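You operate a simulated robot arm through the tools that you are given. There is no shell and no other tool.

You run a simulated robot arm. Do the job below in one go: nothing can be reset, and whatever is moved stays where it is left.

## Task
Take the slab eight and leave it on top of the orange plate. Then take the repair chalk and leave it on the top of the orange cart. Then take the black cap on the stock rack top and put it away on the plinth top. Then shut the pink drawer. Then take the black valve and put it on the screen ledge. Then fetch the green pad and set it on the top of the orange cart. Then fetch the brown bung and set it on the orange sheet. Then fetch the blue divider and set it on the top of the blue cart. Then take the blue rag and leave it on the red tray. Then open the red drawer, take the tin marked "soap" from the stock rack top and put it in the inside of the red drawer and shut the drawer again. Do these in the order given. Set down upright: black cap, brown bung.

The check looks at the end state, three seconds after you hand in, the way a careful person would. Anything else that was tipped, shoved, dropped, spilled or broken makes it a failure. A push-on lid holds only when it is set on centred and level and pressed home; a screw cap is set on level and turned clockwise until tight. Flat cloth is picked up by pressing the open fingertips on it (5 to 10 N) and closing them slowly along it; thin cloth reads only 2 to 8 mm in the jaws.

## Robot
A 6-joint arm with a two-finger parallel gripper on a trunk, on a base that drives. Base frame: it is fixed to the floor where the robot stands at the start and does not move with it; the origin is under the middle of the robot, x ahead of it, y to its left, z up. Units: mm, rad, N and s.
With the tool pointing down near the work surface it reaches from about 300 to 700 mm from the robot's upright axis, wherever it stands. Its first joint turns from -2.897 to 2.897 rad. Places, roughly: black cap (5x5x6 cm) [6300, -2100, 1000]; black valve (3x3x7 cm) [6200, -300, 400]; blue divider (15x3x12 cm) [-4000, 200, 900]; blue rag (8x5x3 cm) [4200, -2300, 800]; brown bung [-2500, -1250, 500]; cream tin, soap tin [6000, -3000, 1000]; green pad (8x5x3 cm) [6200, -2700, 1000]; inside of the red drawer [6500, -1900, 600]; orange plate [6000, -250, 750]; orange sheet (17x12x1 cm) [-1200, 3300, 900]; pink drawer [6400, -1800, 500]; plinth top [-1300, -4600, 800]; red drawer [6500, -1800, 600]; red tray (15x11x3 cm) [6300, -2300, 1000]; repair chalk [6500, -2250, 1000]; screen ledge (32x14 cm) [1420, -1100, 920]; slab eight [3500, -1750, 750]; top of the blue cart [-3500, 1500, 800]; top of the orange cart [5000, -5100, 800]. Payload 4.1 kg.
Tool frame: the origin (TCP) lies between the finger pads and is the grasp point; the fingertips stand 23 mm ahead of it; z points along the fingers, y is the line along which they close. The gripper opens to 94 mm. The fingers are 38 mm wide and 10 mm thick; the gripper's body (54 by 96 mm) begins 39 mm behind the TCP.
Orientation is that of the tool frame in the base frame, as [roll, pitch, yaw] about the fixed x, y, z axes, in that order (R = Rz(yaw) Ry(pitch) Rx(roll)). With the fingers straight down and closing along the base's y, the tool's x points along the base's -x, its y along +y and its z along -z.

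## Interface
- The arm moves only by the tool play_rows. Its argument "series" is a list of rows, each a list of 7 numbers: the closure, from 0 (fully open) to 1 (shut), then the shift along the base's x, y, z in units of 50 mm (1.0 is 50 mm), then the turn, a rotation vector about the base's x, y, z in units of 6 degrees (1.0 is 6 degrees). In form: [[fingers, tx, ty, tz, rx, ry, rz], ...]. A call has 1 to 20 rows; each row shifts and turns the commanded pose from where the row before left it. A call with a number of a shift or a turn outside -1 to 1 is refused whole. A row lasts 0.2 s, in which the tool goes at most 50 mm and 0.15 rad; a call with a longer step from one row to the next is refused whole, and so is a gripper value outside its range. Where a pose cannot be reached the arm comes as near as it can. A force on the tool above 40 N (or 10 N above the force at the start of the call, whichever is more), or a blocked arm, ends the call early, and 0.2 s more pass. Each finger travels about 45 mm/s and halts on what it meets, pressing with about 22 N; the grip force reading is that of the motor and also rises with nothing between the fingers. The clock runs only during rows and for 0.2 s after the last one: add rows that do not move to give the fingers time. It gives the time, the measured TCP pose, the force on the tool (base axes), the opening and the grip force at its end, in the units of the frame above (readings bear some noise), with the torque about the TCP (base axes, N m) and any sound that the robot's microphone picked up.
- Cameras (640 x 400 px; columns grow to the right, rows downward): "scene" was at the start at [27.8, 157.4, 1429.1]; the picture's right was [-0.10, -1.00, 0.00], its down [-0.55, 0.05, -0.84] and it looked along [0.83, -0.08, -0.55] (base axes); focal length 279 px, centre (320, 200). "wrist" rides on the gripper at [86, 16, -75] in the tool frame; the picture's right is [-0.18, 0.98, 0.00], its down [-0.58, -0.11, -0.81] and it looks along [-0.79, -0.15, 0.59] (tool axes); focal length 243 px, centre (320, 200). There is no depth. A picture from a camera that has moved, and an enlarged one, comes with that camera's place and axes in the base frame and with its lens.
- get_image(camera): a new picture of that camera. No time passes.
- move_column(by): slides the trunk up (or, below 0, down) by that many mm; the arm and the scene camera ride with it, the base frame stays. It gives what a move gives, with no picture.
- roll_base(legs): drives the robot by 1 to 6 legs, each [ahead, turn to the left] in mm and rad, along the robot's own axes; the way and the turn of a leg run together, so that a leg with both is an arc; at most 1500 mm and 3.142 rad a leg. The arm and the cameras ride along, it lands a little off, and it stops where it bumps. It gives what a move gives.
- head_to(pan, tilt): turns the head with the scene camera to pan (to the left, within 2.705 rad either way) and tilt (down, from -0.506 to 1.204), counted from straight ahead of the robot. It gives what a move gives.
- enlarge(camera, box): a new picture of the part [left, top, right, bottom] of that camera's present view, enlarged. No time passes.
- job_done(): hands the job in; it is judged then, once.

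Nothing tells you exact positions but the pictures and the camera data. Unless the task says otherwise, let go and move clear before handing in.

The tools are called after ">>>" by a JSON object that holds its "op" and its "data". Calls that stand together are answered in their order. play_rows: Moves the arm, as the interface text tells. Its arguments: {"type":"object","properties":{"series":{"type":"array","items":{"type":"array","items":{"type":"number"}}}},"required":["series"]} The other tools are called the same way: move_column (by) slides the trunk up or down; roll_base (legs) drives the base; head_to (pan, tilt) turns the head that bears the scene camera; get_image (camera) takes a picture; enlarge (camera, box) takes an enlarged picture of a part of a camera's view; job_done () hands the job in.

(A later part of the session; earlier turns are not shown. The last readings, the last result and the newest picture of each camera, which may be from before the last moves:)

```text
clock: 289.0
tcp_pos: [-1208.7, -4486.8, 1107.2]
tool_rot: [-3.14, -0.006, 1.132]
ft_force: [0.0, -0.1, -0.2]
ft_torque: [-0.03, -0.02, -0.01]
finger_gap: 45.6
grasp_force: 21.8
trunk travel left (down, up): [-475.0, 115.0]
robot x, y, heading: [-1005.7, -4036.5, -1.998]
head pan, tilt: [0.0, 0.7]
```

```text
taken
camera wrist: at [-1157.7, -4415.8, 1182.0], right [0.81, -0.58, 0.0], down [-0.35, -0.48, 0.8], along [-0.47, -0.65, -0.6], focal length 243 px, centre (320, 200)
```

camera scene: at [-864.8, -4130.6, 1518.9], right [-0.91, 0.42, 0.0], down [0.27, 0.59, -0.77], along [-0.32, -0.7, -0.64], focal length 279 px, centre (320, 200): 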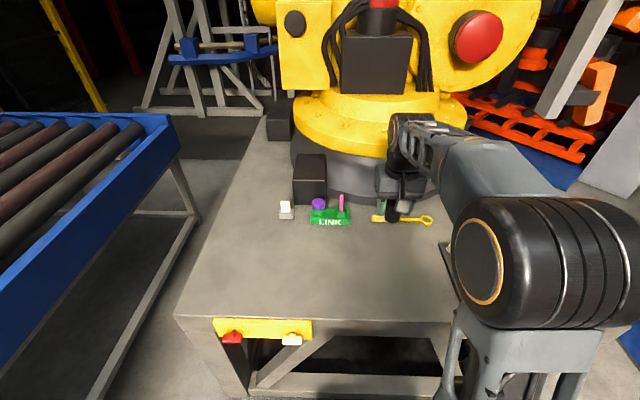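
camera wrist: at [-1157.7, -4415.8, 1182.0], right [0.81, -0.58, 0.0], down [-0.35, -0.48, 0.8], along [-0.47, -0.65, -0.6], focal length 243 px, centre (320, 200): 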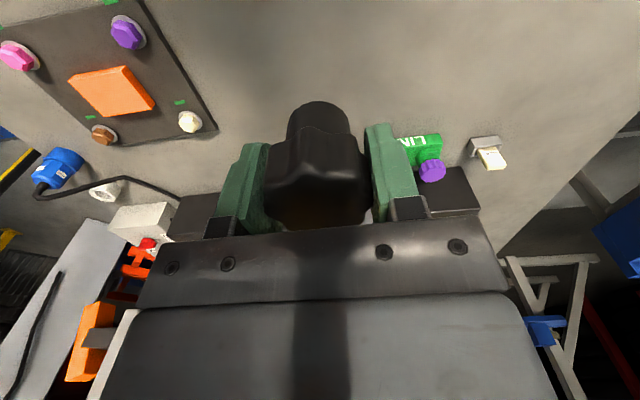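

>>> {"op": "play_rows", "data": {"series": [[1, -0.26, -0.48, -0.4, 0, 0, 0], [1, -0.26, -0.48, -0.6, 0, 0, 0], [1, 0, 0, -0.9, 0, 0, 0], [1, 0, 0, -0.9, 0, 0, 0], [1, 0, 0, -0.9, 0, 0, 0], [1, 0, 0, -0.8, 0, 0, 0], [1, 0, 0, 0, 0, 0, 0]]}}

>>> {"op": "get_image", "data": {"camera": "wrist"}}

>>> {"op": "get_image", "data": {"camera": "scene"}}

```text
clock: 290.6
tcp_pos: [-1234.8, -4534.5, 880.5]
tool_rot: [-3.139, -0.005, 1.134]
ft_force: [-0.3, -0.4, 0.5]
ft_torque: [-0.02, -0.03, 0.03]
finger_gap: 45.4
grasp_force: 21.5
trunk travel left (down, up): [-475.0, 115.0]
robot x, y, heading: [-1006.0, -4038.8, -2.003]
head pan, tilt: [0.0, 0.7]
```

```text
taken
camera wrist: at [-1183.4, -4463.8, 955.9], right [0.81, -0.58, 0.0], down [-0.35, -0.48, 0.8], along [-0.47, -0.65, -0.6], focal length 243 px, centre (320, 200)
```

wrist: 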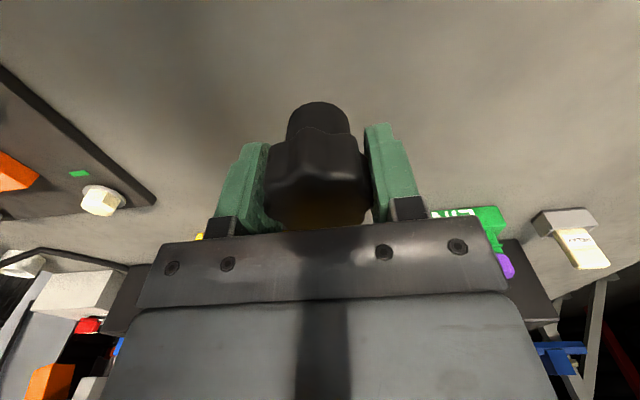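

```text
taken
camera scene: at [-864.9, -4130.8, 1518.9], right [-0.91, 0.42, 0.0], down [0.27, 0.59, -0.76], along [-0.32, -0.7, -0.64], focal length 279 px, centre (320, 200)
```

scene: 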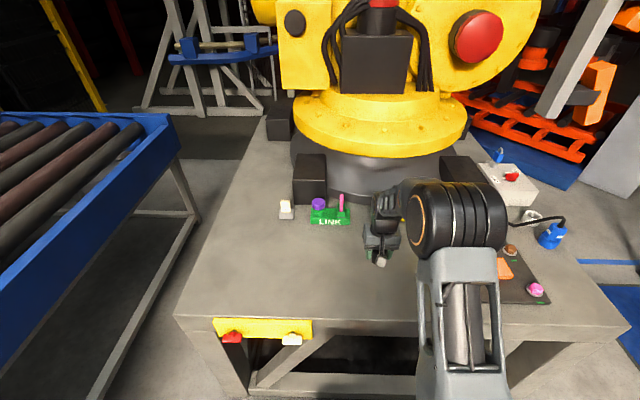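

>>> {"op": "play_rows", "data": {"series": [[1, 0, 0, -0.3, 0, 0, 0], [1, 0, 0, -0.15, 0, 0, 0], [1, 0, 0, -0.1, 0, 0, 0], [1, 0, 0, -0.1, 0, 0, 0], [1, 0, 0, 0, 0, 0, 0]]}}

>>> {"op": "enlarge", "data": {"camera": "scene", "box": [320, 210, 480, 310]}}

>>> {"op": "get_image", "data": {"camera": "wrist"}}

```text
clock: 291.8
tcp_pos: [-1236.2, -4535.5, 850.3]
tool_rot: [-3.14, -0.004, 1.134]
ft_force: [-0.6, -1.1, 0.4]
ft_torque: [0.02, 0.0, 0.0]
finger_gap: 45.4
grasp_force: 21.9
trunk travel left (down, up): [-475.0, 115.0]
robot x, y, heading: [-1004.6, -4038.3, -1.999]
head pan, tilt: [0.0, 0.7]
```

```text
4.00 times, centred on (400, 260) of scene
camera zoom: at [-864.8, -4130.7, 1518.9], right [-0.91, 0.42, 0.0], down [0.27, 0.59, -0.76], along [-0.32, -0.7, -0.64], focal length 1114 px, centre (0, -40)
```

zoom: 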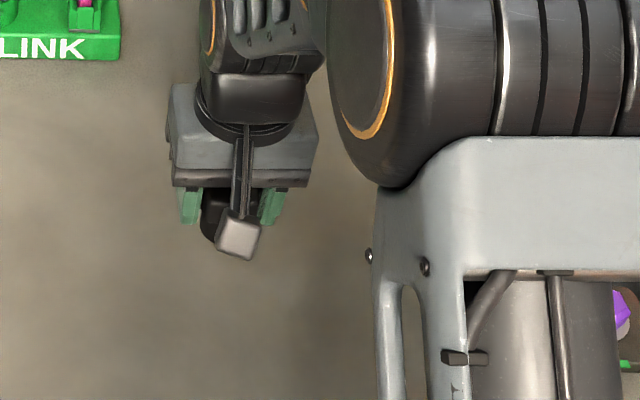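

```text
taken
camera wrist: at [-1183.6, -4463.9, 924.4], right [0.81, -0.58, 0.0], down [-0.35, -0.48, 0.8], along [-0.47, -0.65, -0.6], focal length 243 px, centre (320, 200)
```

wrist: 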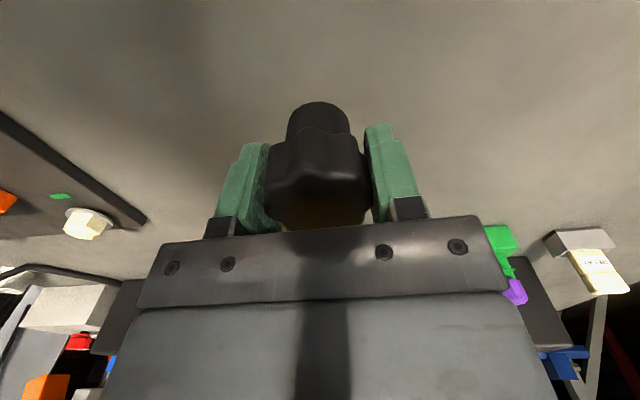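

>>> {"op": "play_rows", "data": {"series": [[1, 0, 0, -0.3, 0, 0, 0], [1, 0, 0, -0.2, 0, 0, 0], [1, 0, 0, -0.1, 0, 0, 0], [1, 0, 0, -0.06, 0, 0, 0], [1, 0, 0, 0, 0, 0, 0]]}}

>>> {"op": "play_rows", "data": {"series": [[1, 0, 0, -0.06, 0, 0, 0], [1, 0, 0, -0.06, 0, 0, 0], [1, 0, 0, -0.06, 0, 0, 0], [1, 0, 0, 0, 0, 0, 0]]}}

```text
clock: 293.0
tcp_pos: [-1235.4, -4536.1, 816.2]
tool_rot: [-3.141, -0.007, 1.134]
ft_force: [-0.8, 0.0, -0.7]
ft_torque: [0.03, 0.01, 0.0]
finger_gap: 45.3
grasp_force: 22.0
trunk travel left (down, up): [-475.0, 115.0]
robot x, y, heading: [-1004.5, -4042.2, -2.004]
head pan, tilt: [0.0, 0.7]
```

```text
clock: 294.0
tcp_pos: [-1236.0, -4534.9, 807.6]
tool_rot: [-3.14, -0.005, 1.134]
ft_force: [-0.4, -0.3, -0.7]
ft_torque: [-0.01, 0.04, -0.01]
finger_gap: 45.4
grasp_force: 22.3
trunk travel left (down, up): [-475.0, 115.0]
robot x, y, heading: [-1001.0, -4038.3, -2.004]
head pan, tilt: [0.0, 0.7]
```

>>> {"op": "play_rows", "data": {"series": [[1, 0, 0, -0.06, 0, 0, 0], [1, 0, 0, -0.04, 0, 0, 0], [1, 0, 0, -0.04, 0, 0, 0], [1, 0, 0, 0, 0, 0, 0]]}}

>>> {"op": "get_image", "data": {"camera": "wrist"}}

```text
clock: 295.0
tcp_pos: [-1234.7, -4535.7, 801.1]
tool_rot: [-3.141, -0.005, 1.134]
ft_force: [-0.9, 0.1, 0.0]
ft_torque: [-0.03, 0.0, 0.01]
finger_gap: 45.4
grasp_force: 22.1
trunk travel left (down, up): [-475.0, 115.0]
robot x, y, heading: [-1005.2, -4037.7, -2.001]
head pan, tilt: [0.0, 0.7]
```

```text
taken
camera wrist: at [-1183.6, -4463.6, 875.5], right [0.81, -0.58, 0.0], down [-0.35, -0.48, 0.8], along [-0.47, -0.65, -0.6], focal length 243 px, centre (320, 200)
```

wrist: 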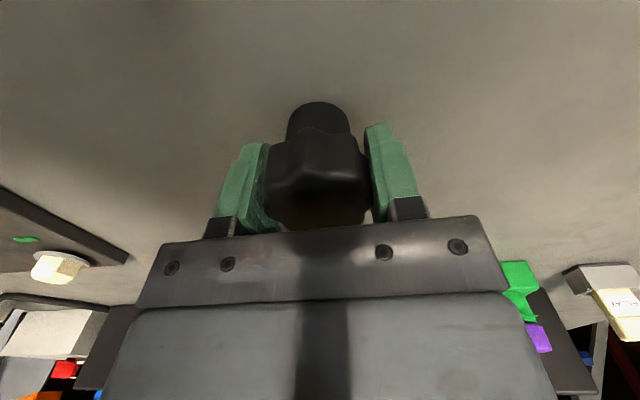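

>>> {"op": "play_rows", "data": {"series": [[1, 0, 0, -0.06, 0, 0, 0], [1, 0, 0, -0.06, 0, 0, 0], [1, 0, 0, 0, 0, 0, 0]]}}

>>> {"op": "play_rows", "data": {"series": [[1, 0, 0, -0.05, 0, 0, 0], [1, 0, 0, -0.05, 0, 0, 0], [1, 0, 0, 0, 0, 0, 0]]}}

```text
clock: 295.8
tcp_pos: [-1235.8, -4535.7, 798.9]
tool_rot: [-3.138, 0.002, 1.133]
ft_force: [1.9, 2.7, 33.5]
ft_torque: [0.33, -0.05, 0.03]
finger_gap: 45.7
grasp_force: 21.7
trunk travel left (down, up): [-475.0, 115.0]
robot x, y, heading: [-1005.3, -4034.9, -2.001]
head pan, tilt: [0.0, 0.7]
```

```text
clock: 296.6
tcp_pos: [-1235.7, -4535.6, 792.4]
tool_rot: [-3.14, 0.003, 1.134]
ft_force: [0.2, -2.1, 37.6]
ft_torque: [0.06, -0.01, 0.0]
finger_gap: 45.2
grasp_force: 21.9
trunk travel left (down, up): [-475.0, 115.0]
robot x, y, heading: [-1000.4, -4037.4, -2.001]
head pan, tilt: [0.0, 0.7]
```

The cap is firmly on the plinth top. I'll release it gently.

>>> {"op": "play_rows", "data": {"series": [[1, 0, 0, 0.02, 0, 0, 0], [0.9, 0, 0, 0, 0, 0, 0], [0.5, 0, 0, 0, 0, 0, 0], [0.4, 0, 0, 0, 0, 0, 0], [0.3, 0, 0, 0, 0, 0, 0], [0.15, 0, 0, 0, 0, 0, 0]]}}

>>> {"op": "get_image", "data": {"camera": "wrist"}}

```text
clock: 298.0
tcp_pos: [-1235.4, -4534.4, 790.3]
tool_rot: [-3.14, -0.004, 1.133]
ft_force: [-0.4, -0.3, -0.7]
ft_torque: [0.01, -0.02, 0.04]
finger_gap: 79.8
grasp_force: 0.0
trunk travel left (down, up): [-475.0, 115.0]
robot x, y, heading: [-1006.2, -4040.7, -1.999]
head pan, tilt: [0.0, 0.7]
```

```text
taken
camera wrist: at [-1183.6, -4463.6, 865.4], right [0.81, -0.58, 0.0], down [-0.35, -0.48, 0.8], along [-0.47, -0.65, -0.6], focal length 243 px, centre (320, 200)
```

wrist: 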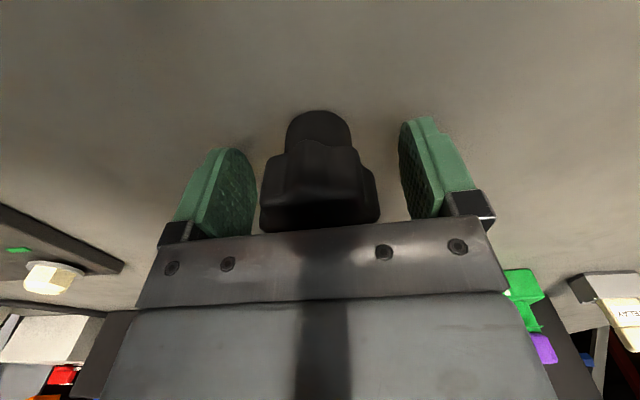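

Cap stands upright. Raising the hand clear.

>>> {"op": "play_rows", "data": {"series": [[0, 0, 0, 0.2, 0, 0, 0], [0, 0, 0, 0.7, 0, 0, 0], [0, 0, 0, 0.9, 0, 0, 0], [0, 0, 0, 0.9, 0, 0, 0], [0, 0, 0, 0.9, 0, 0, 0], [0, 0, 0, 0.9, 0, 0, 0], [0, 0, 0, 0.9, 0, 0, 0], [0, 0, 0, 0.9, 0, 0, 0]]}}

>>> {"op": "enlarge", "data": {"camera": "scene", "box": [280, 180, 520, 330]}}

```text
clock: 299.8
tcp_pos: [-1235.5, -4534.8, 1105.7]
tool_rot: [-3.139, -0.007, 1.134]
ft_force: [0.4, -0.2, -0.3]
ft_torque: [0.0, 0.01, -0.02]
finger_gap: 94.2
grasp_force: 0.0
trunk travel left (down, up): [-475.0, 115.0]
robot x, y, heading: [-1004.4, -4037.3, -1.997]
head pan, tilt: [0.0, 0.7]
```

```text
2.67 times, centred on (400, 255) of scene
camera zoom: at [-864.7, -4130.4, 1518.8], right [-0.91, 0.42, 0.0], down [0.27, 0.59, -0.77], along [-0.32, -0.7, -0.64], focal length 743 px, centre (107, 53)
```

zoom: 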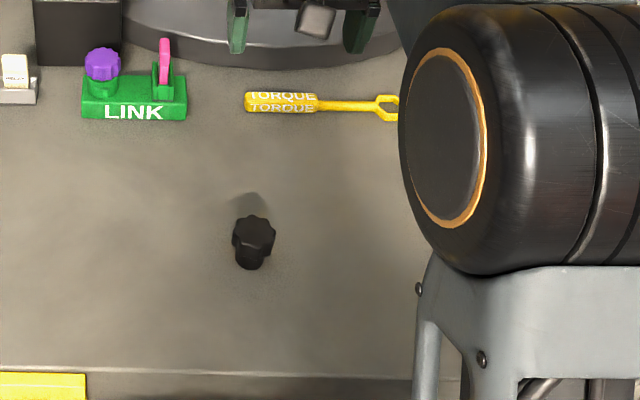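

The black cap stands upright on the plinth top. Next is the pink drawer, so I'll drive back the way I came.

>>> {"op": "roll_base", "data": {"legs": [[-200, 0], [0, 3.034], [1500, 0], [307, 0], [0, -0.936], [1000, 0]]}}

```text
clock: 324.3
tcp_pos: [1561.7, -2230.2, 1105.9]
tool_rot: [-3.139, -0.005, -3.08]
ft_force: [-0.1, -0.2, -0.2]
ft_torque: [-0.02, 0.03, -0.02]
finger_gap: 93.9
grasp_force: 0.2
trunk travel left (down, up): [-475.0, 115.0]
robot x, y, heading: [1012.5, -2263.4, 0.068]
head pan, tilt: [0.0, 0.7]
```

>>> {"op": "roll_base", "data": {"legs": [[0, -0.521], [1500, 0], [266, 0], [0, -0.225], [899, 0], [0, 0.875]]}}

```text
clock: 342.1
tcp_pos: [3860.3, -3464.3, 1105.4]
tool_rot: [-3.139, -0.006, -2.939]
ft_force: [-0.3, 0.9, -0.1]
ft_torque: [-0.02, 0.0, -0.01]
finger_gap: 93.9
grasp_force: 0.1
trunk travel left (down, up): [-475.0, 115.0]
robot x, y, heading: [3323.4, -3573.4, 0.209]
head pan, tilt: [0.0, 0.7]
```

>>> {"op": "roll_base", "data": {"legs": [[0, -0.026], [1490, 0], [0, 1.0], [1500, 0], [563, 0], [0, -1.633]]}}

>>> {"op": "head_to", "data": {"pan": 0.0, "tilt": 0.6}}

>>> {"op": "get_image", "data": {"camera": "scene"}}

```text
clock: 366.2
tcp_pos: [6090.9, -1665.9, 1105.6]
tool_rot: [-3.14, -0.005, 2.671]
ft_force: [0.3, -0.4, -0.1]
ft_torque: [0.0, -0.01, 0.05]
finger_gap: 93.7
grasp_force: 0.0
trunk travel left (down, up): [-475.0, 115.0]
robot x, y, heading: [5600.0, -1420.5, -0.46]
head pan, tilt: [0.0, 0.7]
```

```text
clock: 366.9
tcp_pos: [6089.7, -1666.3, 1105.7]
tool_rot: [-3.14, -0.006, 2.672]
ft_force: [0.1, -0.5, -0.5]
ft_torque: [-0.01, 0.01, 0.03]
finger_gap: 93.9
grasp_force: 0.1
trunk travel left (down, up): [-475.0, 115.0]
robot x, y, heading: [5600.1, -1417.9, -0.458]
head pan, tilt: [0.0, 0.6]
```

```text
taken
camera scene: at [5699.4, -1283.4, 1527.5], right [-0.44, -0.9, 0.0], down [-0.51, 0.25, -0.82], along [0.74, -0.37, -0.57], focal length 279 px, centre (320, 200)
```

scene: 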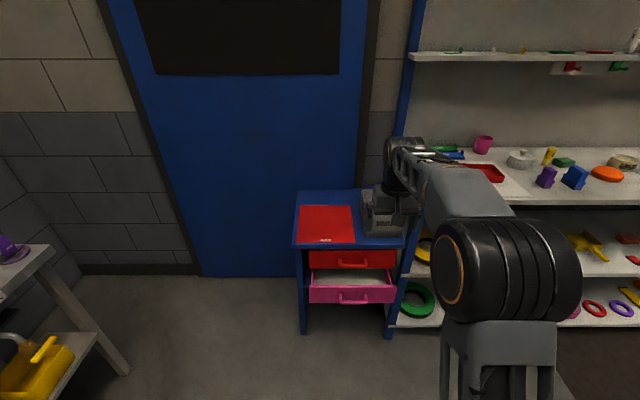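

I'm facing the drawer cabinet and the pink drawer is clearly pulled out. I'll lower the trunk to get the arm and camera to drawer height.

>>> {"op": "move_column", "data": {"by": -440}}

>>> {"op": "head_to", "data": {"pan": 0.0, "tilt": 0.45}}

>>> {"op": "get_image", "data": {"camera": "scene"}}

>>> {"op": "get_image", "data": {"camera": "wrist"}}

```text
refused: -440 is not a number from -400 to 400
```

```text
clock: 367.6
tcp_pos: [6090.4, -1665.9, 1104.9]
tool_rot: [-3.141, -0.005, 2.673]
ft_force: [0.1, 0.3, 0.9]
ft_torque: [0.0, -0.05, -0.01]
finger_gap: 94.0
grasp_force: 0.0
trunk travel left (down, up): [-475.0, 115.0]
robot x, y, heading: [5599.3, -1419.6, -0.463]
head pan, tilt: [0.0, 0.45]
```

```text
taken
camera scene: at [5702.6, -1285.0, 1541.0], right [-0.44, -0.9, 0.0], down [-0.39, 0.19, -0.9], along [0.81, -0.4, -0.44], focal length 279 px, centre (320, 200)
```

scene: 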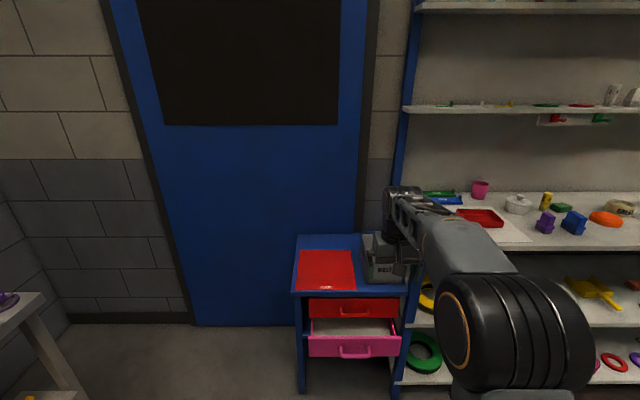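

```text
taken
camera wrist: at [6021.2, -1612.3, 1180.5], right [0.61, 0.79, 0.0], down [0.47, -0.36, 0.8], along [0.64, -0.49, -0.6], focal length 243 px, centre (320, 200)
```

wrist: 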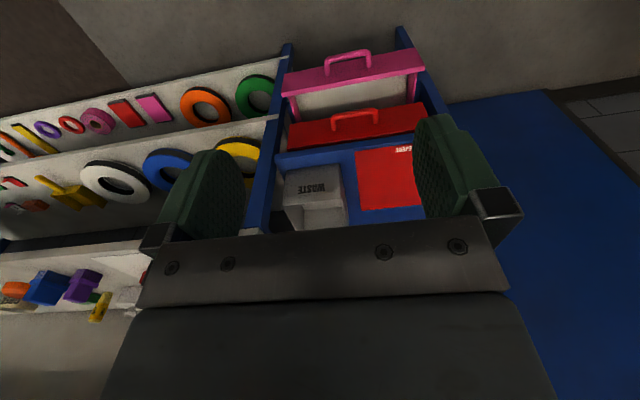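

>>> {"op": "move_column", "data": {"by": -400}}

>>> {"op": "head_to", "data": {"pan": 0.0, "tilt": 0.4}}

>>> {"op": "get_image", "data": {"camera": "scene"}}

>>> {"op": "get_image", "data": {"camera": "wrist"}}

```text
clock: 371.4
tcp_pos: [6089.8, -1666.0, 706.7]
tool_rot: [-3.14, -0.007, 2.672]
ft_force: [0.8, 0.2, -0.4]
ft_torque: [0.02, -0.02, 0.02]
finger_gap: 94.0
grasp_force: 0.0
trunk travel left (down, up): [-75.0, 515.0]
robot x, y, heading: [5597.7, -1420.7, -0.462]
head pan, tilt: [0.0, 0.45]
```

```text
clock: 372.0
tcp_pos: [6090.7, -1665.9, 706.4]
tool_rot: [-3.141, -0.005, 2.672]
ft_force: [0.6, -0.2, -0.6]
ft_torque: [0.0, -0.01, 0.0]
finger_gap: 93.7
grasp_force: 0.1
trunk travel left (down, up): [-75.0, 515.0]
robot x, y, heading: [5605.8, -1419.6, -0.463]
head pan, tilt: [0.0, 0.4]
```

```text
taken
camera scene: at [5703.3, -1285.3, 1145.7], right [-0.44, -0.9, 0.0], down [-0.35, 0.17, -0.92], along [0.83, -0.41, -0.39], focal length 279 px, centre (320, 200)
```

scene: 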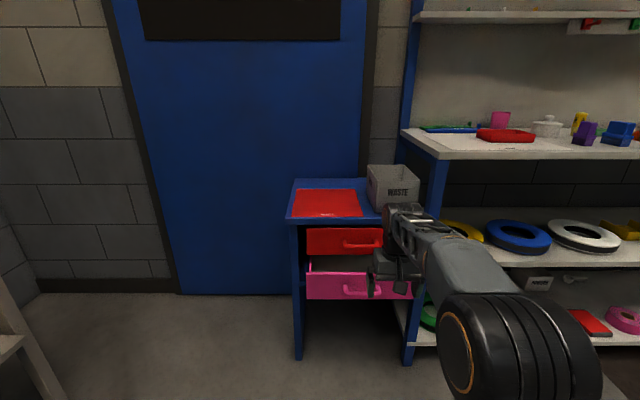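

```text
taken
camera wrist: at [6021.2, -1612.3, 780.5], right [0.61, 0.79, 0.0], down [0.47, -0.36, 0.8], along [0.64, -0.49, -0.6], focal length 243 px, centre (320, 200)
```

wrist: 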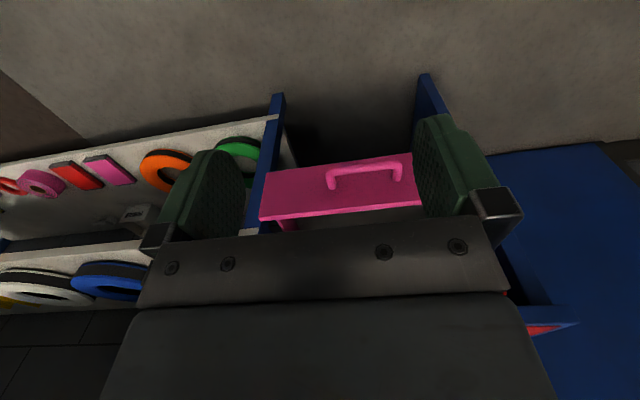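

The pink front spans z≈478–556, sticks out about 110 mm beyond the red one, and lies about 33 mm left of my axis. I'll turn the tool horizontal with closed fingers so I can push it straight in.

>>> {"op": "play_rows", "data": {"series": [[0.3, 0, 0, 0, -0.4457, -0.8952, 0], [0.6, 0, 0, 0, -0.4457, -0.8952, 0], [1, 0, 0, 0, -0.4457, -0.8952, 0], [1, 0, 0, 0, -0.4457, -0.8952, 0], [1, 0, 0, 0, -0.4457, -0.8952, 0], [1, 0, 0, 0, -0.4457, -0.8952, 0], [1, 0, 0, 0, -0.4457, -0.8952, 0], [1, 0, 0, 0, -0.4457, -0.8952, 0], [1, 0, 0, 0, -0.4457, -0.8952, 0], [1, 0, 0, 0, -0.4457, -0.8952, 0], [1, 0, 0, 0, -0.4457, -0.8952, 0], [1, 0, 0, 0, -0.4457, -0.8952, 0], [1, 0, 0, 0, -0.4457, -0.8952, 0], [1, 0, 0, 0, -0.4457, -0.8952, 0], [1, 0, 0, 0, -0.4457, -0.8952, 0]]}}

>>> {"op": "get_image", "data": {"camera": "scene"}}

>>> {"op": "get_image", "data": {"camera": "wrist"}}

```text
clock: 375.2
tcp_pos: [6088.6, -1665.9, 706.8]
tool_rot: [2.108, 1.562, 1.645]
ft_force: [0.0, -0.1, 0.3]
ft_torque: [0.02, 0.01, 0.0]
finger_gap: 0.0
grasp_force: 21.9
trunk travel left (down, up): [-75.0, 515.0]
robot x, y, heading: [5601.6, -1417.9, -0.458]
head pan, tilt: [0.0, 0.4]
```

```text
taken
camera scene: at [5703.1, -1285.3, 1145.8], right [-0.44, -0.9, 0.0], down [-0.35, 0.17, -0.92], along [0.83, -0.41, -0.39], focal length 279 px, centre (320, 200)
```

scene: 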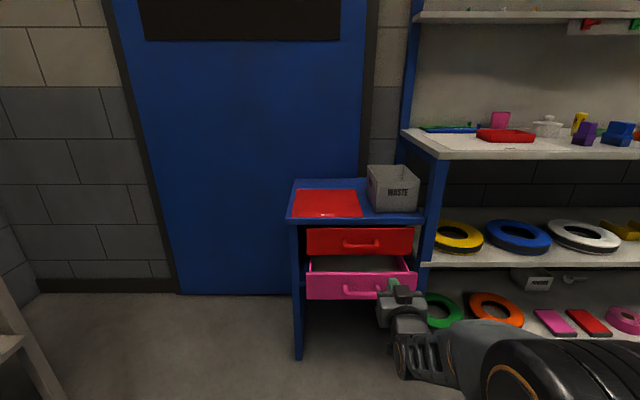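

```text
taken
camera wrist: at [6031.3, -1617.0, 619.6], right [0.44, 0.88, 0.19], down [-0.77, 0.26, 0.58], along [0.46, -0.4, 0.79], focal length 243 px, centre (320, 200)
```

wrist: 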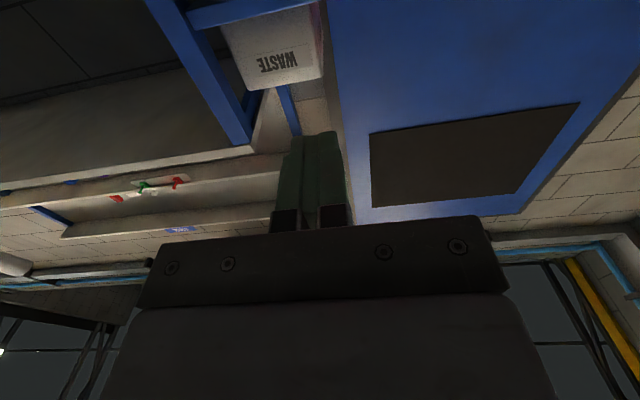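

The tool is horizontal. I'll line it up with the pink handle at z≈515, drive in so the tips are just short of it, and then push with the arm.

>>> {"op": "play_rows", "data": {"series": [[1, 0.0536, 0.1076, -0.77, 0, 0, 0], [1, 0.0536, 0.1076, -0.77, 0, 0, 0], [1, 0.0536, 0.1076, -0.77, 0, 0, 0], [1, 0.0536, 0.1076, -0.77, 0, 0, 0], [1, 0.0536, 0.1076, -0.77, 0, 0, 0]]}}

>>> {"op": "roll_base", "data": {"legs": [[150, 0]]}}

>>> {"op": "head_to", "data": {"pan": 0.0, "tilt": 0.65}}

>>> {"op": "get_image", "data": {"camera": "scene"}}

```text
clock: 376.4
tcp_pos: [6104.0, -1637.7, 514.0]
tool_rot: [2.163, 1.562, 1.7]
ft_force: [0.3, 0.2, 0.0]
ft_torque: [0.0, 0.02, -0.01]
finger_gap: 0.0
grasp_force: 22.2
trunk travel left (down, up): [-75.0, 515.0]
robot x, y, heading: [5603.5, -1420.1, -0.458]
head pan, tilt: [0.0, 0.4]
```

```text
clock: 377.8
tcp_pos: [6239.3, -1705.9, 513.8]
tool_rot: [2.242, 1.559, 1.778]
ft_force: [0.0, 0.5, 0.6]
ft_torque: [0.01, 0.0, 0.01]
finger_gap: 0.2
grasp_force: 22.0
trunk travel left (down, up): [-75.0, 515.0]
robot x, y, heading: [5738.8, -1487.3, -0.455]
head pan, tilt: [0.0, 0.4]
```

```text
clock: 378.6
tcp_pos: [6239.3, -1705.6, 514.7]
tool_rot: [2.246, 1.56, 1.786]
ft_force: [0.8, -0.3, 0.1]
ft_torque: [0.05, 0.02, 0.02]
finger_gap: 0.1
grasp_force: 21.8
trunk travel left (down, up): [-75.0, 515.0]
robot x, y, heading: [5739.1, -1485.3, -0.459]
head pan, tilt: [0.0, 0.649]
```

```text
taken
camera scene: at [5833.5, -1349.9, 1123.3], right [-0.44, -0.9, 0.0], down [-0.54, 0.27, -0.8], along [0.71, -0.35, -0.6], focal length 279 px, centre (320, 200)
```

scene: 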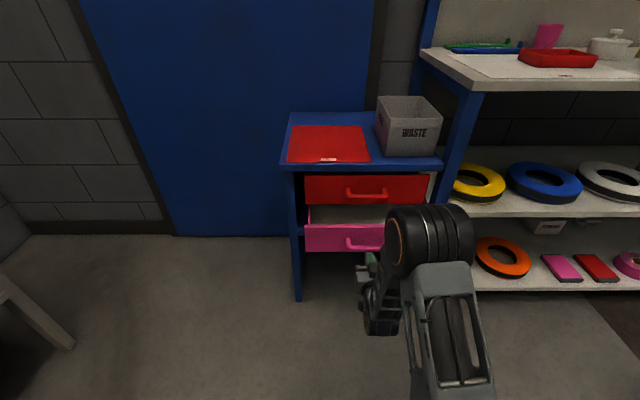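

>>> {"op": "enlarge", "data": {"camera": "scene", "box": [290, 170, 450, 290]}}

```text
3.33 times, centred on (370, 230) of scene
camera zoom: at [5833.5, -1349.9, 1123.3], right [-0.44, -0.9, 0.0], down [-0.54, 0.27, -0.8], along [0.71, -0.35, -0.6], focal length 929 px, centre (153, 100)
```

zoom: 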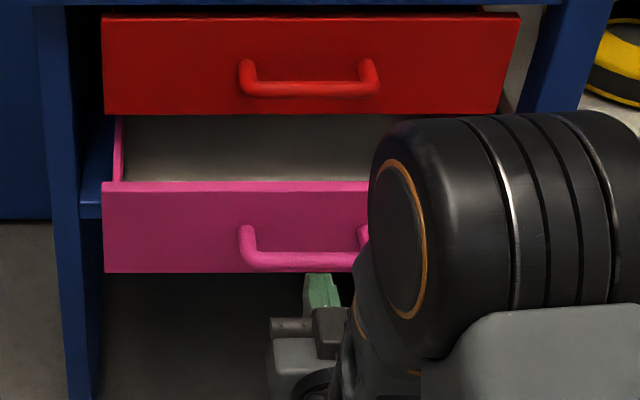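

>>> {"op": "play_rows", "data": {"series": [[1, 0.304, 0.07, 0, 0, 0, 0], [1, 0.215, -0.1063, 0, 0, 0, 0], [1, 0.215, -0.1063, 0, 0, 0, 0], [1, 0.215, -0.1063, 0, 0, 0, 0], [1, 0.215, -0.1063, 0, 0, 0, 0], [1, 0.215, -0.1063, 0, 0, 0, 0], [1, 0.215, -0.1063, 0, 0, 0, 0], [1, 0.215, -0.1063, 0, 0, 0, 0]]}}

>>> {"op": "enlarge", "data": {"camera": "scene", "box": [290, 170, 450, 290]}}

```text
clock: 380.4
tcp_pos: [6330.3, -1738.8, 514.7]
tool_rot: [2.254, 1.561, 1.792]
ft_force: [-1.0, 1.5, 1.0]
ft_torque: [-0.01, -0.06, 0.05]
finger_gap: 0.1
grasp_force: 22.4
trunk travel left (down, up): [-75.0, 515.0]
robot x, y, heading: [5738.0, -1484.5, -0.458]
head pan, tilt: [0.0, 0.649]
```

```text
3.33 times, centred on (370, 230) of scene
camera zoom: at [5833.3, -1349.8, 1123.2], right [-0.44, -0.9, 0.0], down [-0.54, 0.27, -0.8], along [0.71, -0.35, -0.6], focal length 929 px, centre (153, 100)
```

zoom: 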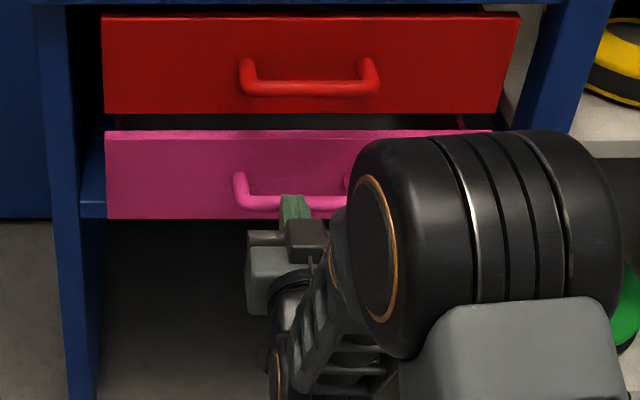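

The drawer is sliding in. Continuing the push until it seats.

>>> {"op": "play_rows", "data": {"series": [[1, 0.18, -0.089, 0, 0, 0, 0], [1, 0.18, -0.089, 0, 0, 0, 0], [1, 0.18, -0.089, 0, 0, 0, 0], [1, 0.18, -0.089, 0, 0, 0, 0], [1, 0.18, -0.089, 0, 0, 0, 0], [1, 0.18, -0.089, 0, 0, 0, 0]]}}

>>> {"op": "enlarge", "data": {"camera": "scene", "box": [290, 170, 450, 290]}}

```text
clock: 381.1
tcp_pos: [6344.1, -1747.5, 514.0]
tool_rot: [2.369, 1.56, 1.906]
ft_force: [-24.5, 10.8, 11.2]
ft_torque: [-0.01, -0.07, 0.1]
finger_gap: 0.0
grasp_force: 21.9
trunk travel left (down, up): [-75.0, 515.0]
robot x, y, heading: [5733.4, -1483.7, -0.458]
head pan, tilt: [0.0, 0.649]
stopped in row 3: the force on the tool passed its limit at 63 N (the readings are from after the stop); the commanded pose is now the measured one
```

```text
3.33 times, centred on (370, 230) of scene
camera zoom: at [5830.9, -1348.7, 1123.5], right [-0.44, -0.9, 0.0], down [-0.54, 0.27, -0.8], along [0.71, -0.35, -0.6], focal length 929 px, centre (153, 100)
```

zoom: 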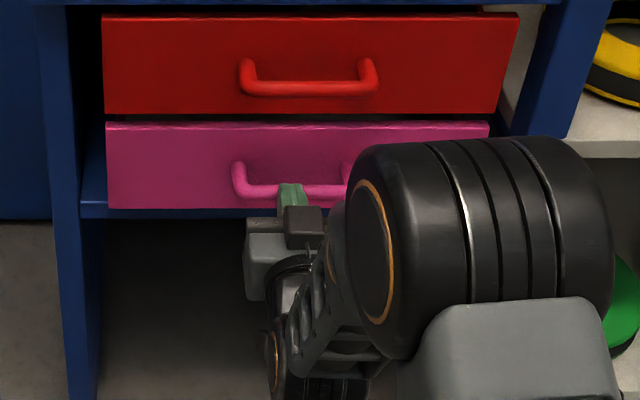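

The pink drawer is shut flush with the red one. I'll back away and look under the sink bench for the black valve while the trunk is low.

>>> {"op": "play_rows", "data": {"series": [[1, -0.4, 0.2, 0, 0, 0, 0], [1, -0.6, 0.3, 0, 0, 0, 0]]}}

>>> {"op": "roll_base", "data": {"legs": [[-350, 0]]}}

>>> {"op": "head_to", "data": {"pan": 1.5, "tilt": 0.35}}

>>> {"op": "get_image", "data": {"camera": "scene"}}

>>> {"op": "enlarge", "data": {"camera": "scene", "box": [180, 170, 460, 345]}}

```text
clock: 381.6
tcp_pos: [6294.8, -1722.7, 511.3]
tool_rot: [2.624, 1.557, 2.162]
ft_force: [0.7, -0.8, 1.0]
ft_torque: [0.02, -0.01, -0.01]
finger_gap: 0.0
grasp_force: 22.3
trunk travel left (down, up): [-75.0, 515.0]
robot x, y, heading: [5733.1, -1487.3, -0.46]
head pan, tilt: [0.0, 0.649]
```

```text
clock: 383.9
tcp_pos: [5981.6, -1566.6, 511.6]
tool_rot: [2.602, 1.557, 2.146]
ft_force: [0.1, 0.3, 0.8]
ft_torque: [-0.02, -0.01, 0.0]
finger_gap: 0.2
grasp_force: 21.8
trunk travel left (down, up): [-75.0, 515.0]
robot x, y, heading: [5421.1, -1329.1, -0.46]
head pan, tilt: [0.0, 0.649]
```

```text
clock: 385.5
tcp_pos: [5982.4, -1566.1, 511.2]
tool_rot: [2.604, 1.558, 2.147]
ft_force: [0.3, 0.2, 0.3]
ft_torque: [0.0, 0.01, -0.01]
finger_gap: 0.0
grasp_force: 22.0
trunk travel left (down, up): [-75.0, 515.0]
robot x, y, heading: [5424.0, -1332.1, -0.453]
head pan, tilt: [1.499, 0.351]
```

```text
taken
camera scene: at [5487.5, -1075.7, 1150.3], right [0.86, -0.5, 0.0], down [-0.17, -0.3, -0.94], along [0.47, 0.81, -0.34], focal length 279 px, centre (320, 200)
```

scene: 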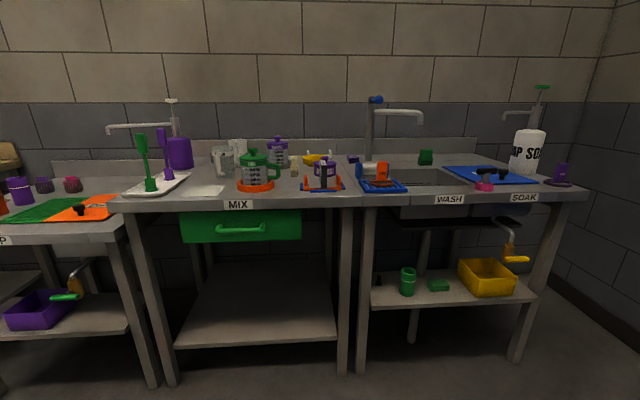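

```text
2.29 times, centred on (320, 258) of scene
camera zoom: at [5487.5, -1075.7, 1150.3], right [0.86, -0.5, 0.0], down [-0.17, -0.3, -0.94], along [0.47, 0.81, -0.34], focal length 637 px, centre (320, 69)
```

zoom: 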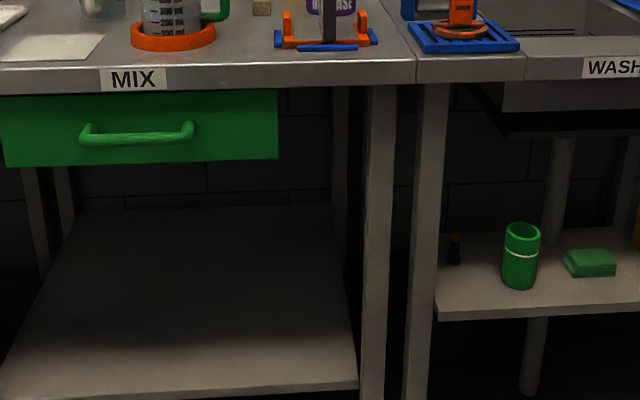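

The black valve stands on the lower shelf of the WASH bench, in its back-left part near (6200, -343). I'll tilt the tool to 45° and position the robot in front of that shelf.

>>> {"op": "play_rows", "data": {"series": [[1, 0, 0, 0, 0.418, 0.839, 0], [1, 0, 0, 0, 0.418, 0.839, 0], [0.8, 0, 0, 0, 0.418, 0.839, 0], [0.6, 0, 0, 0, 0.418, 0.839, 0], [0.4, 0, 0, 0, 0.418, 0.839, 0], [0.4, 0, 0, 0, 0.418, 0.839, 0], [0.4, 0, 0, 0, 0.418, 0.839, 0], [0.4, 0, 0, 0, 0.418, 0.839, 0]]}}

>>> {"op": "roll_base", "data": {"legs": [[0, 0.504], [510, 0], [0, 1.249]]}}

>>> {"op": "head_to", "data": {"pan": 0.0, "tilt": 0.45}}

>>> {"op": "get_image", "data": {"camera": "scene"}}

>>> {"op": "get_image", "data": {"camera": "wrist"}}

```text
clock: 387.3
tcp_pos: [5981.4, -1566.7, 511.9]
tool_rot: [3.128, 0.771, 2.669]
ft_force: [0.2, -0.1, -1.0]
ft_torque: [-0.01, -0.02, -0.01]
finger_gap: 56.2
grasp_force: 0.1
trunk travel left (down, up): [-75.0, 515.0]
robot x, y, heading: [5421.2, -1333.6, -0.454]
head pan, tilt: [1.499, 0.351]
```

```text
clock: 394.9
tcp_pos: [6048.7, -713.9, 511.9]
tool_rot: [3.129, 0.775, -1.845]
ft_force: [-0.5, 0.5, 0.1]
ft_torque: [-0.04, 0.0, 0.01]
finger_gap: 56.4
grasp_force: 0.2
trunk travel left (down, up): [-75.0, 515.0]
robot x, y, heading: [5929.3, -1312.3, 1.312]
head pan, tilt: [1.499, 0.351]
```

```text
clock: 396.5
tcp_pos: [6048.9, -713.2, 511.7]
tool_rot: [3.131, 0.773, -1.846]
ft_force: [-0.3, -0.3, -0.1]
ft_torque: [0.0, -0.01, -0.02]
finger_gap: 56.5
grasp_force: 0.1
trunk travel left (down, up): [-75.0, 515.0]
robot x, y, heading: [5923.8, -1308.0, 1.313]
head pan, tilt: [0.0, 0.45]
```

```text
taken
camera scene: at [5775.9, -1235.8, 1141.1], right [0.97, -0.25, 0.0], down [-0.11, -0.42, -0.9], along [0.23, 0.87, -0.44], focal length 279 px, centre (320, 200)
```

scene: 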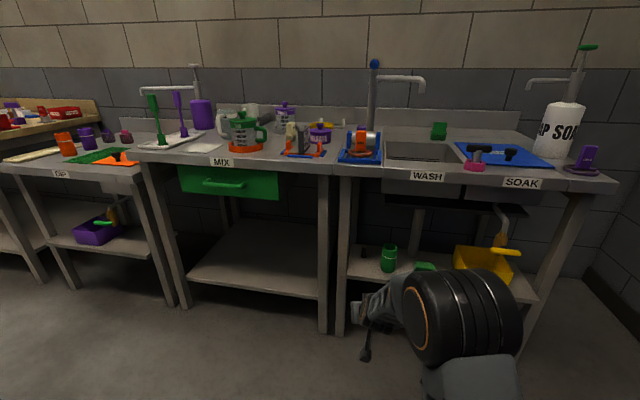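

```text
taken
camera wrist: at [6003.5, -818.8, 504.3], right [-0.91, 0.39, 0.14], down [0.07, -0.17, 0.98], along [0.4, 0.91, 0.13], focal length 243 px, centre (320, 200)
```

wrist: 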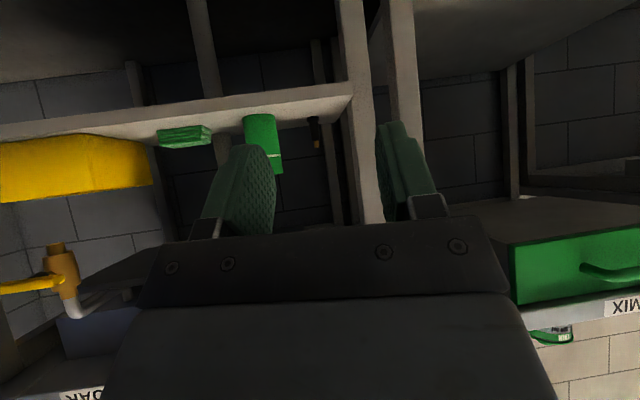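

>>> {"op": "enlarge", "data": {"camera": "scene", "box": [320, 220, 480, 320]}}

>>> {"op": "enlarge", "data": {"camera": "wrist", "box": [200, 60, 440, 210]}}

```text
4.00 times, centred on (400, 270) of scene
camera zoom: at [5775.9, -1235.8, 1141.1], right [0.97, -0.25, 0.0], down [-0.11, -0.42, -0.9], along [0.23, 0.87, -0.44], focal length 1114 px, centre (0, -80)
```

zoom: 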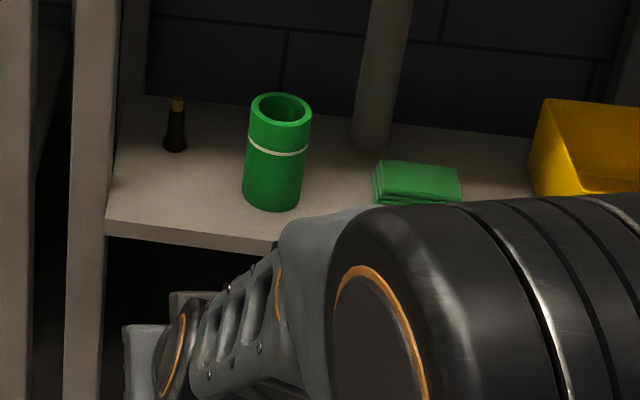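

```text
2.67 times, centred on (320, 135) of wrist
camera zoom: at [6003.5, -818.8, 504.3], right [-0.91, 0.39, 0.14], down [0.07, -0.17, 0.98], along [0.4, 0.91, 0.13], focal length 647 px, centre (320, 373)
```

zoom: 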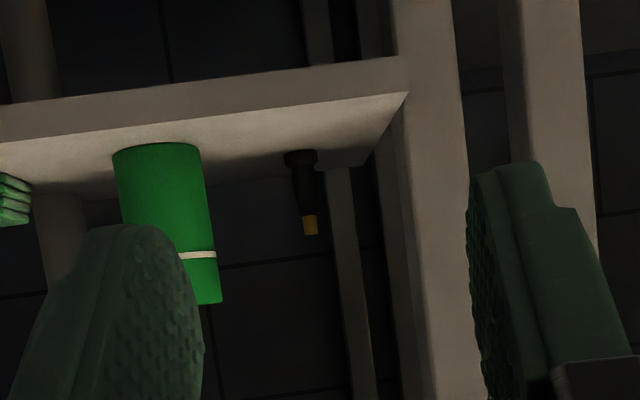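

The valve's base is at about (6207, -346, 401), between the bench leg and the green cylinder, and there is a 130 mm corridor to reach through. I'll retract, drive in square to the bench, and look again.

>>> {"op": "play_rows", "data": {"series": [[0.3, -0.217, -0.822, 0.05, 0, 0, 0], [0.3, -0.217, -0.822, 0.05, 0, 0, 0], [0.3, -0.217, -0.822, 0.05, 0, 0, 0], [0.3, -0.217, -0.822, 0.05, 0, 0, 0]]}}

>>> {"op": "roll_base", "data": {"legs": [[0, 0.263], [385, 0], [0, -0.466]]}}

>>> {"op": "move_column", "data": {"by": -60}}

>>> {"op": "get_image", "data": {"camera": "scene"}}

>>> {"op": "get_image", "data": {"camera": "wrist"}}

```text
clock: 397.5
tcp_pos: [6006.1, -876.9, 521.3]
tool_rot: [3.131, 0.769, -1.845]
ft_force: [0.4, -1.1, 0.3]
ft_torque: [-0.03, -0.03, 0.02]
finger_gap: 65.6
grasp_force: 0.1
trunk travel left (down, up): [-75.0, 515.0]
robot x, y, heading: [5932.2, -1310.0, 1.31]
head pan, tilt: [0.0, 0.45]
```

```text
clock: 402.1
tcp_pos: [6085.6, -516.6, 520.9]
tool_rot: [3.132, 0.772, -2.043]
ft_force: [0.2, 0.9, 0.2]
ft_torque: [-0.02, -0.02, 0.02]
finger_gap: 65.7
grasp_force: 0.1
trunk travel left (down, up): [-75.0, 515.0]
robot x, y, heading: [5927.9, -927.5, 1.117]
head pan, tilt: [0.0, 0.45]
```

```text
clock: 403.1
tcp_pos: [6086.5, -515.6, 461.2]
tool_rot: [3.131, 0.77, -2.042]
ft_force: [0.3, -0.3, -0.3]
ft_torque: [-0.02, 0.0, -0.01]
finger_gap: 65.9
grasp_force: 0.1
trunk travel left (down, up): [-15.0, 575.0]
robot x, y, heading: [5927.5, -928.8, 1.119]
head pan, tilt: [0.0, 0.45]
```

```text
taken
camera scene: at [5790.9, -824.1, 1081.1], right [0.9, -0.44, 0.0], down [-0.19, -0.39, -0.9], along [0.4, 0.81, -0.44], focal length 279 px, centre (320, 200)
```

scene: 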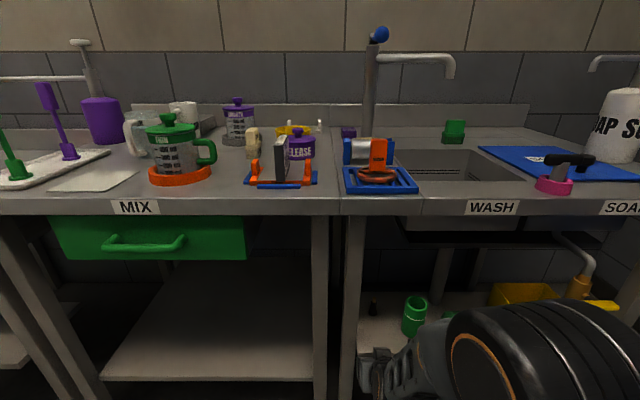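

```text
taken
camera wrist: at [6021.3, -610.8, 454.2], right [-0.82, 0.56, 0.14], down [0.04, -0.18, 0.98], along [0.57, 0.81, 0.13], focal length 243 px, centre (320, 200)
```

wrist: 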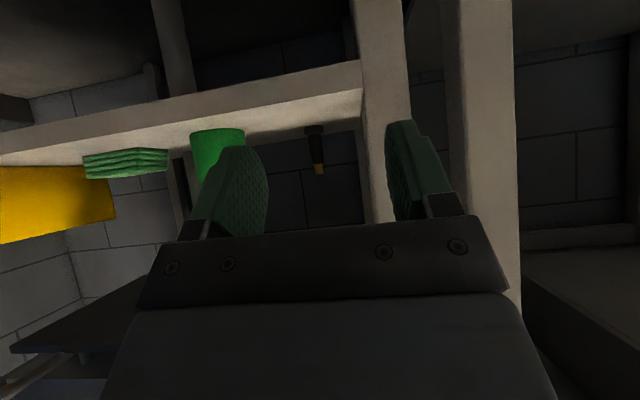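

>>> {"op": "play_rows", "data": {"series": [[0.35, 0.515, -0.075, -0.15, 0, 0, 0.48], [0.35, 0.515, -0.075, -0.15, 0, 0, 0.48], [0.35, 0.2174, 0.559, 0, 0, 0, 0], [0.35, 0.2174, 0.559, 0, 0, 0, 0], [0.35, 0.2174, 0.559, 0, 0, 0, 0], [0.35, 0, 0, 0, 0, 0, 0]]}}

>>> {"op": "get_image", "data": {"camera": "wrist"}}

>>> {"op": "enlarge", "data": {"camera": "scene", "box": [320, 260, 520, 400]}}

```text
clock: 404.5
tcp_pos: [6169.9, -438.2, 445.4]
tool_rot: [3.13, 0.772, -1.94]
ft_force: [-0.6, -0.2, 0.7]
ft_torque: [0.04, -0.01, -0.01]
finger_gap: 61.0
grasp_force: 0.0
trunk travel left (down, up): [-15.0, 575.0]
robot x, y, heading: [5924.6, -925.5, 1.116]
head pan, tilt: [0.0, 0.45]
```

```text
taken
camera wrist: at [6115.6, -539.8, 438.8], right [-0.87, 0.47, 0.14], down [0.06, -0.18, 0.98], along [0.49, 0.86, 0.13], focal length 243 px, centre (320, 200)
```

wrist: 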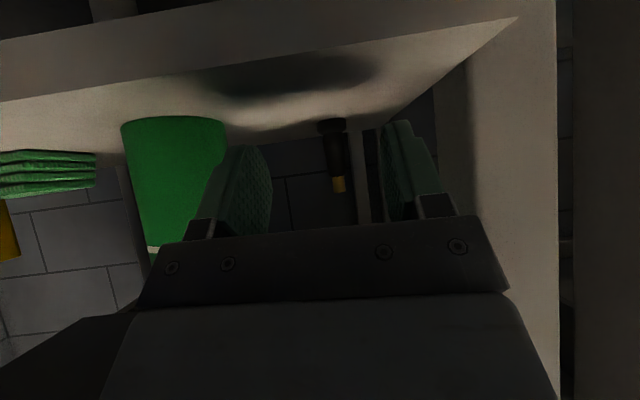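

```text
2.86 times, centred on (420, 330) of scene
camera zoom: at [5790.9, -824.1, 1081.1], right [0.9, -0.44, 0.0], down [-0.19, -0.39, -0.9], along [0.4, 0.81, -0.44], focal length 796 px, centre (34, -171)
```

zoom: 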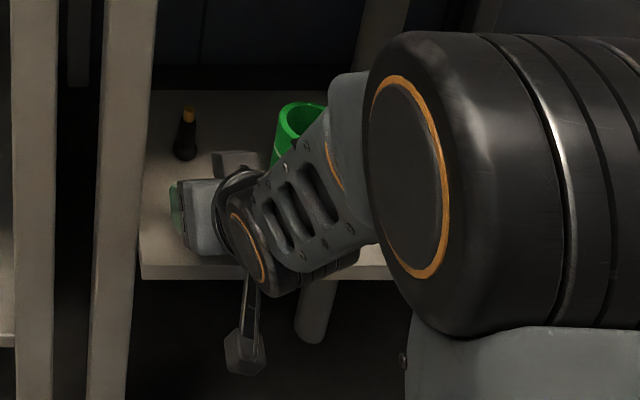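

The wrist camera hangs low enough to catch the shelf's front edge, so I'll tilt the tool steeper (to 60°), which lifts the camera clear, and then advance.

>>> {"op": "play_rows", "data": {"series": [[0.35, 0, 0, 0, -0.7456, 0.29, 0], [0.35, 0, 0, 0, -0.7456, 0.29, 0], [0.35, 0, 0, 0, -0.7456, 0.29, 0], [0.35, 0, 0, 0, 0, 0, 0]]}}

>>> {"op": "get_image", "data": {"camera": "wrist"}}

>>> {"op": "enlarge", "data": {"camera": "scene", "box": [320, 260, 520, 400]}}

```text
clock: 405.5
tcp_pos: [6166.6, -436.9, 447.0]
tool_rot: [3.106, 0.597, -1.941]
ft_force: [-0.2, 0.3, -0.4]
ft_torque: [-0.06, -0.02, 0.03]
finger_gap: 61.0
grasp_force: 0.0
out of reach, approached as far as the arm can: row 3
trunk travel left (down, up): [-15.0, 575.0]
robot x, y, heading: [5930.2, -926.5, 1.117]
head pan, tilt: [0.0, 0.45]
```

```text
taken
camera wrist: at [6113.5, -538.2, 459.6], right [-0.87, 0.48, 0.13], down [0.14, -0.02, 0.99], along [0.48, 0.88, -0.05], focal length 243 px, centre (320, 200)
```

wrist: 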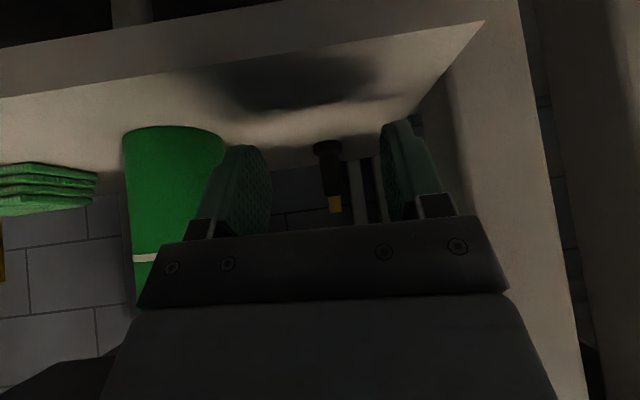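

```text
2.86 times, centred on (420, 330) of scene
camera zoom: at [5791.0, -824.0, 1081.1], right [0.9, -0.44, 0.0], down [-0.19, -0.39, -0.9], along [0.4, 0.81, -0.44], focal length 796 px, centre (34, -171)
```

zoom: 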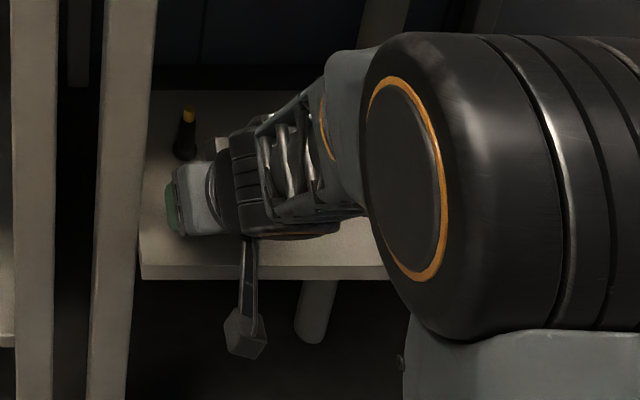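

>>> {"op": "play_rows", "data": {"series": [[0.35, 0.145, 0.373, 0, 0, 0, 0], [0.35, 0.145, 0.373, 0, 0, 0, 0], [0.35, 0.145, 0.373, 0, 0, 0, 0], [0.35, 0, 0, 0, 0, 0, 0]]}}

>>> {"op": "get_image", "data": {"camera": "wrist"}}

>>> {"op": "enlarge", "data": {"camera": "scene", "box": [320, 260, 520, 400]}}

```text
clock: 406.5
tcp_pos: [6187.5, -381.8, 446.8]
tool_rot: [3.105, 0.597, -1.941]
ft_force: [-0.7, -0.1, -0.6]
ft_torque: [0.01, 0.02, 0.01]
finger_gap: 60.7
grasp_force: 0.1
trunk travel left (down, up): [-15.0, 575.0]
robot x, y, heading: [5924.6, -924.8, 1.114]
head pan, tilt: [0.0, 0.45]
```

```text
taken
camera wrist: at [6134.6, -482.2, 459.1], right [-0.87, 0.48, 0.13], down [0.14, -0.02, 0.99], along [0.48, 0.88, -0.05], focal length 243 px, centre (320, 200)
```

wrist: 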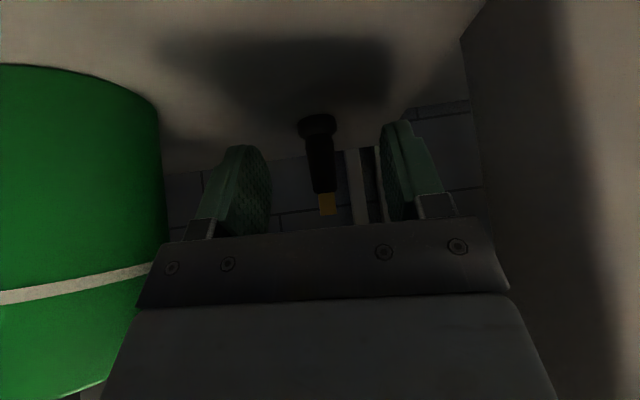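

```text
2.86 times, centred on (420, 330) of scene
camera zoom: at [5791.0, -824.1, 1081.1], right [0.9, -0.44, 0.0], down [-0.19, -0.39, -0.9], along [0.4, 0.81, -0.44], focal length 796 px, centre (34, -171)
```

zoom: 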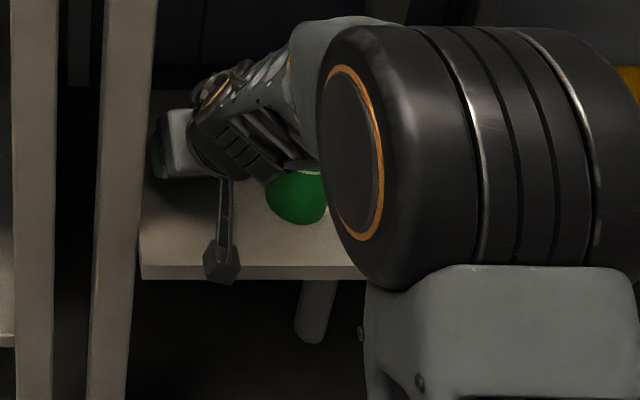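

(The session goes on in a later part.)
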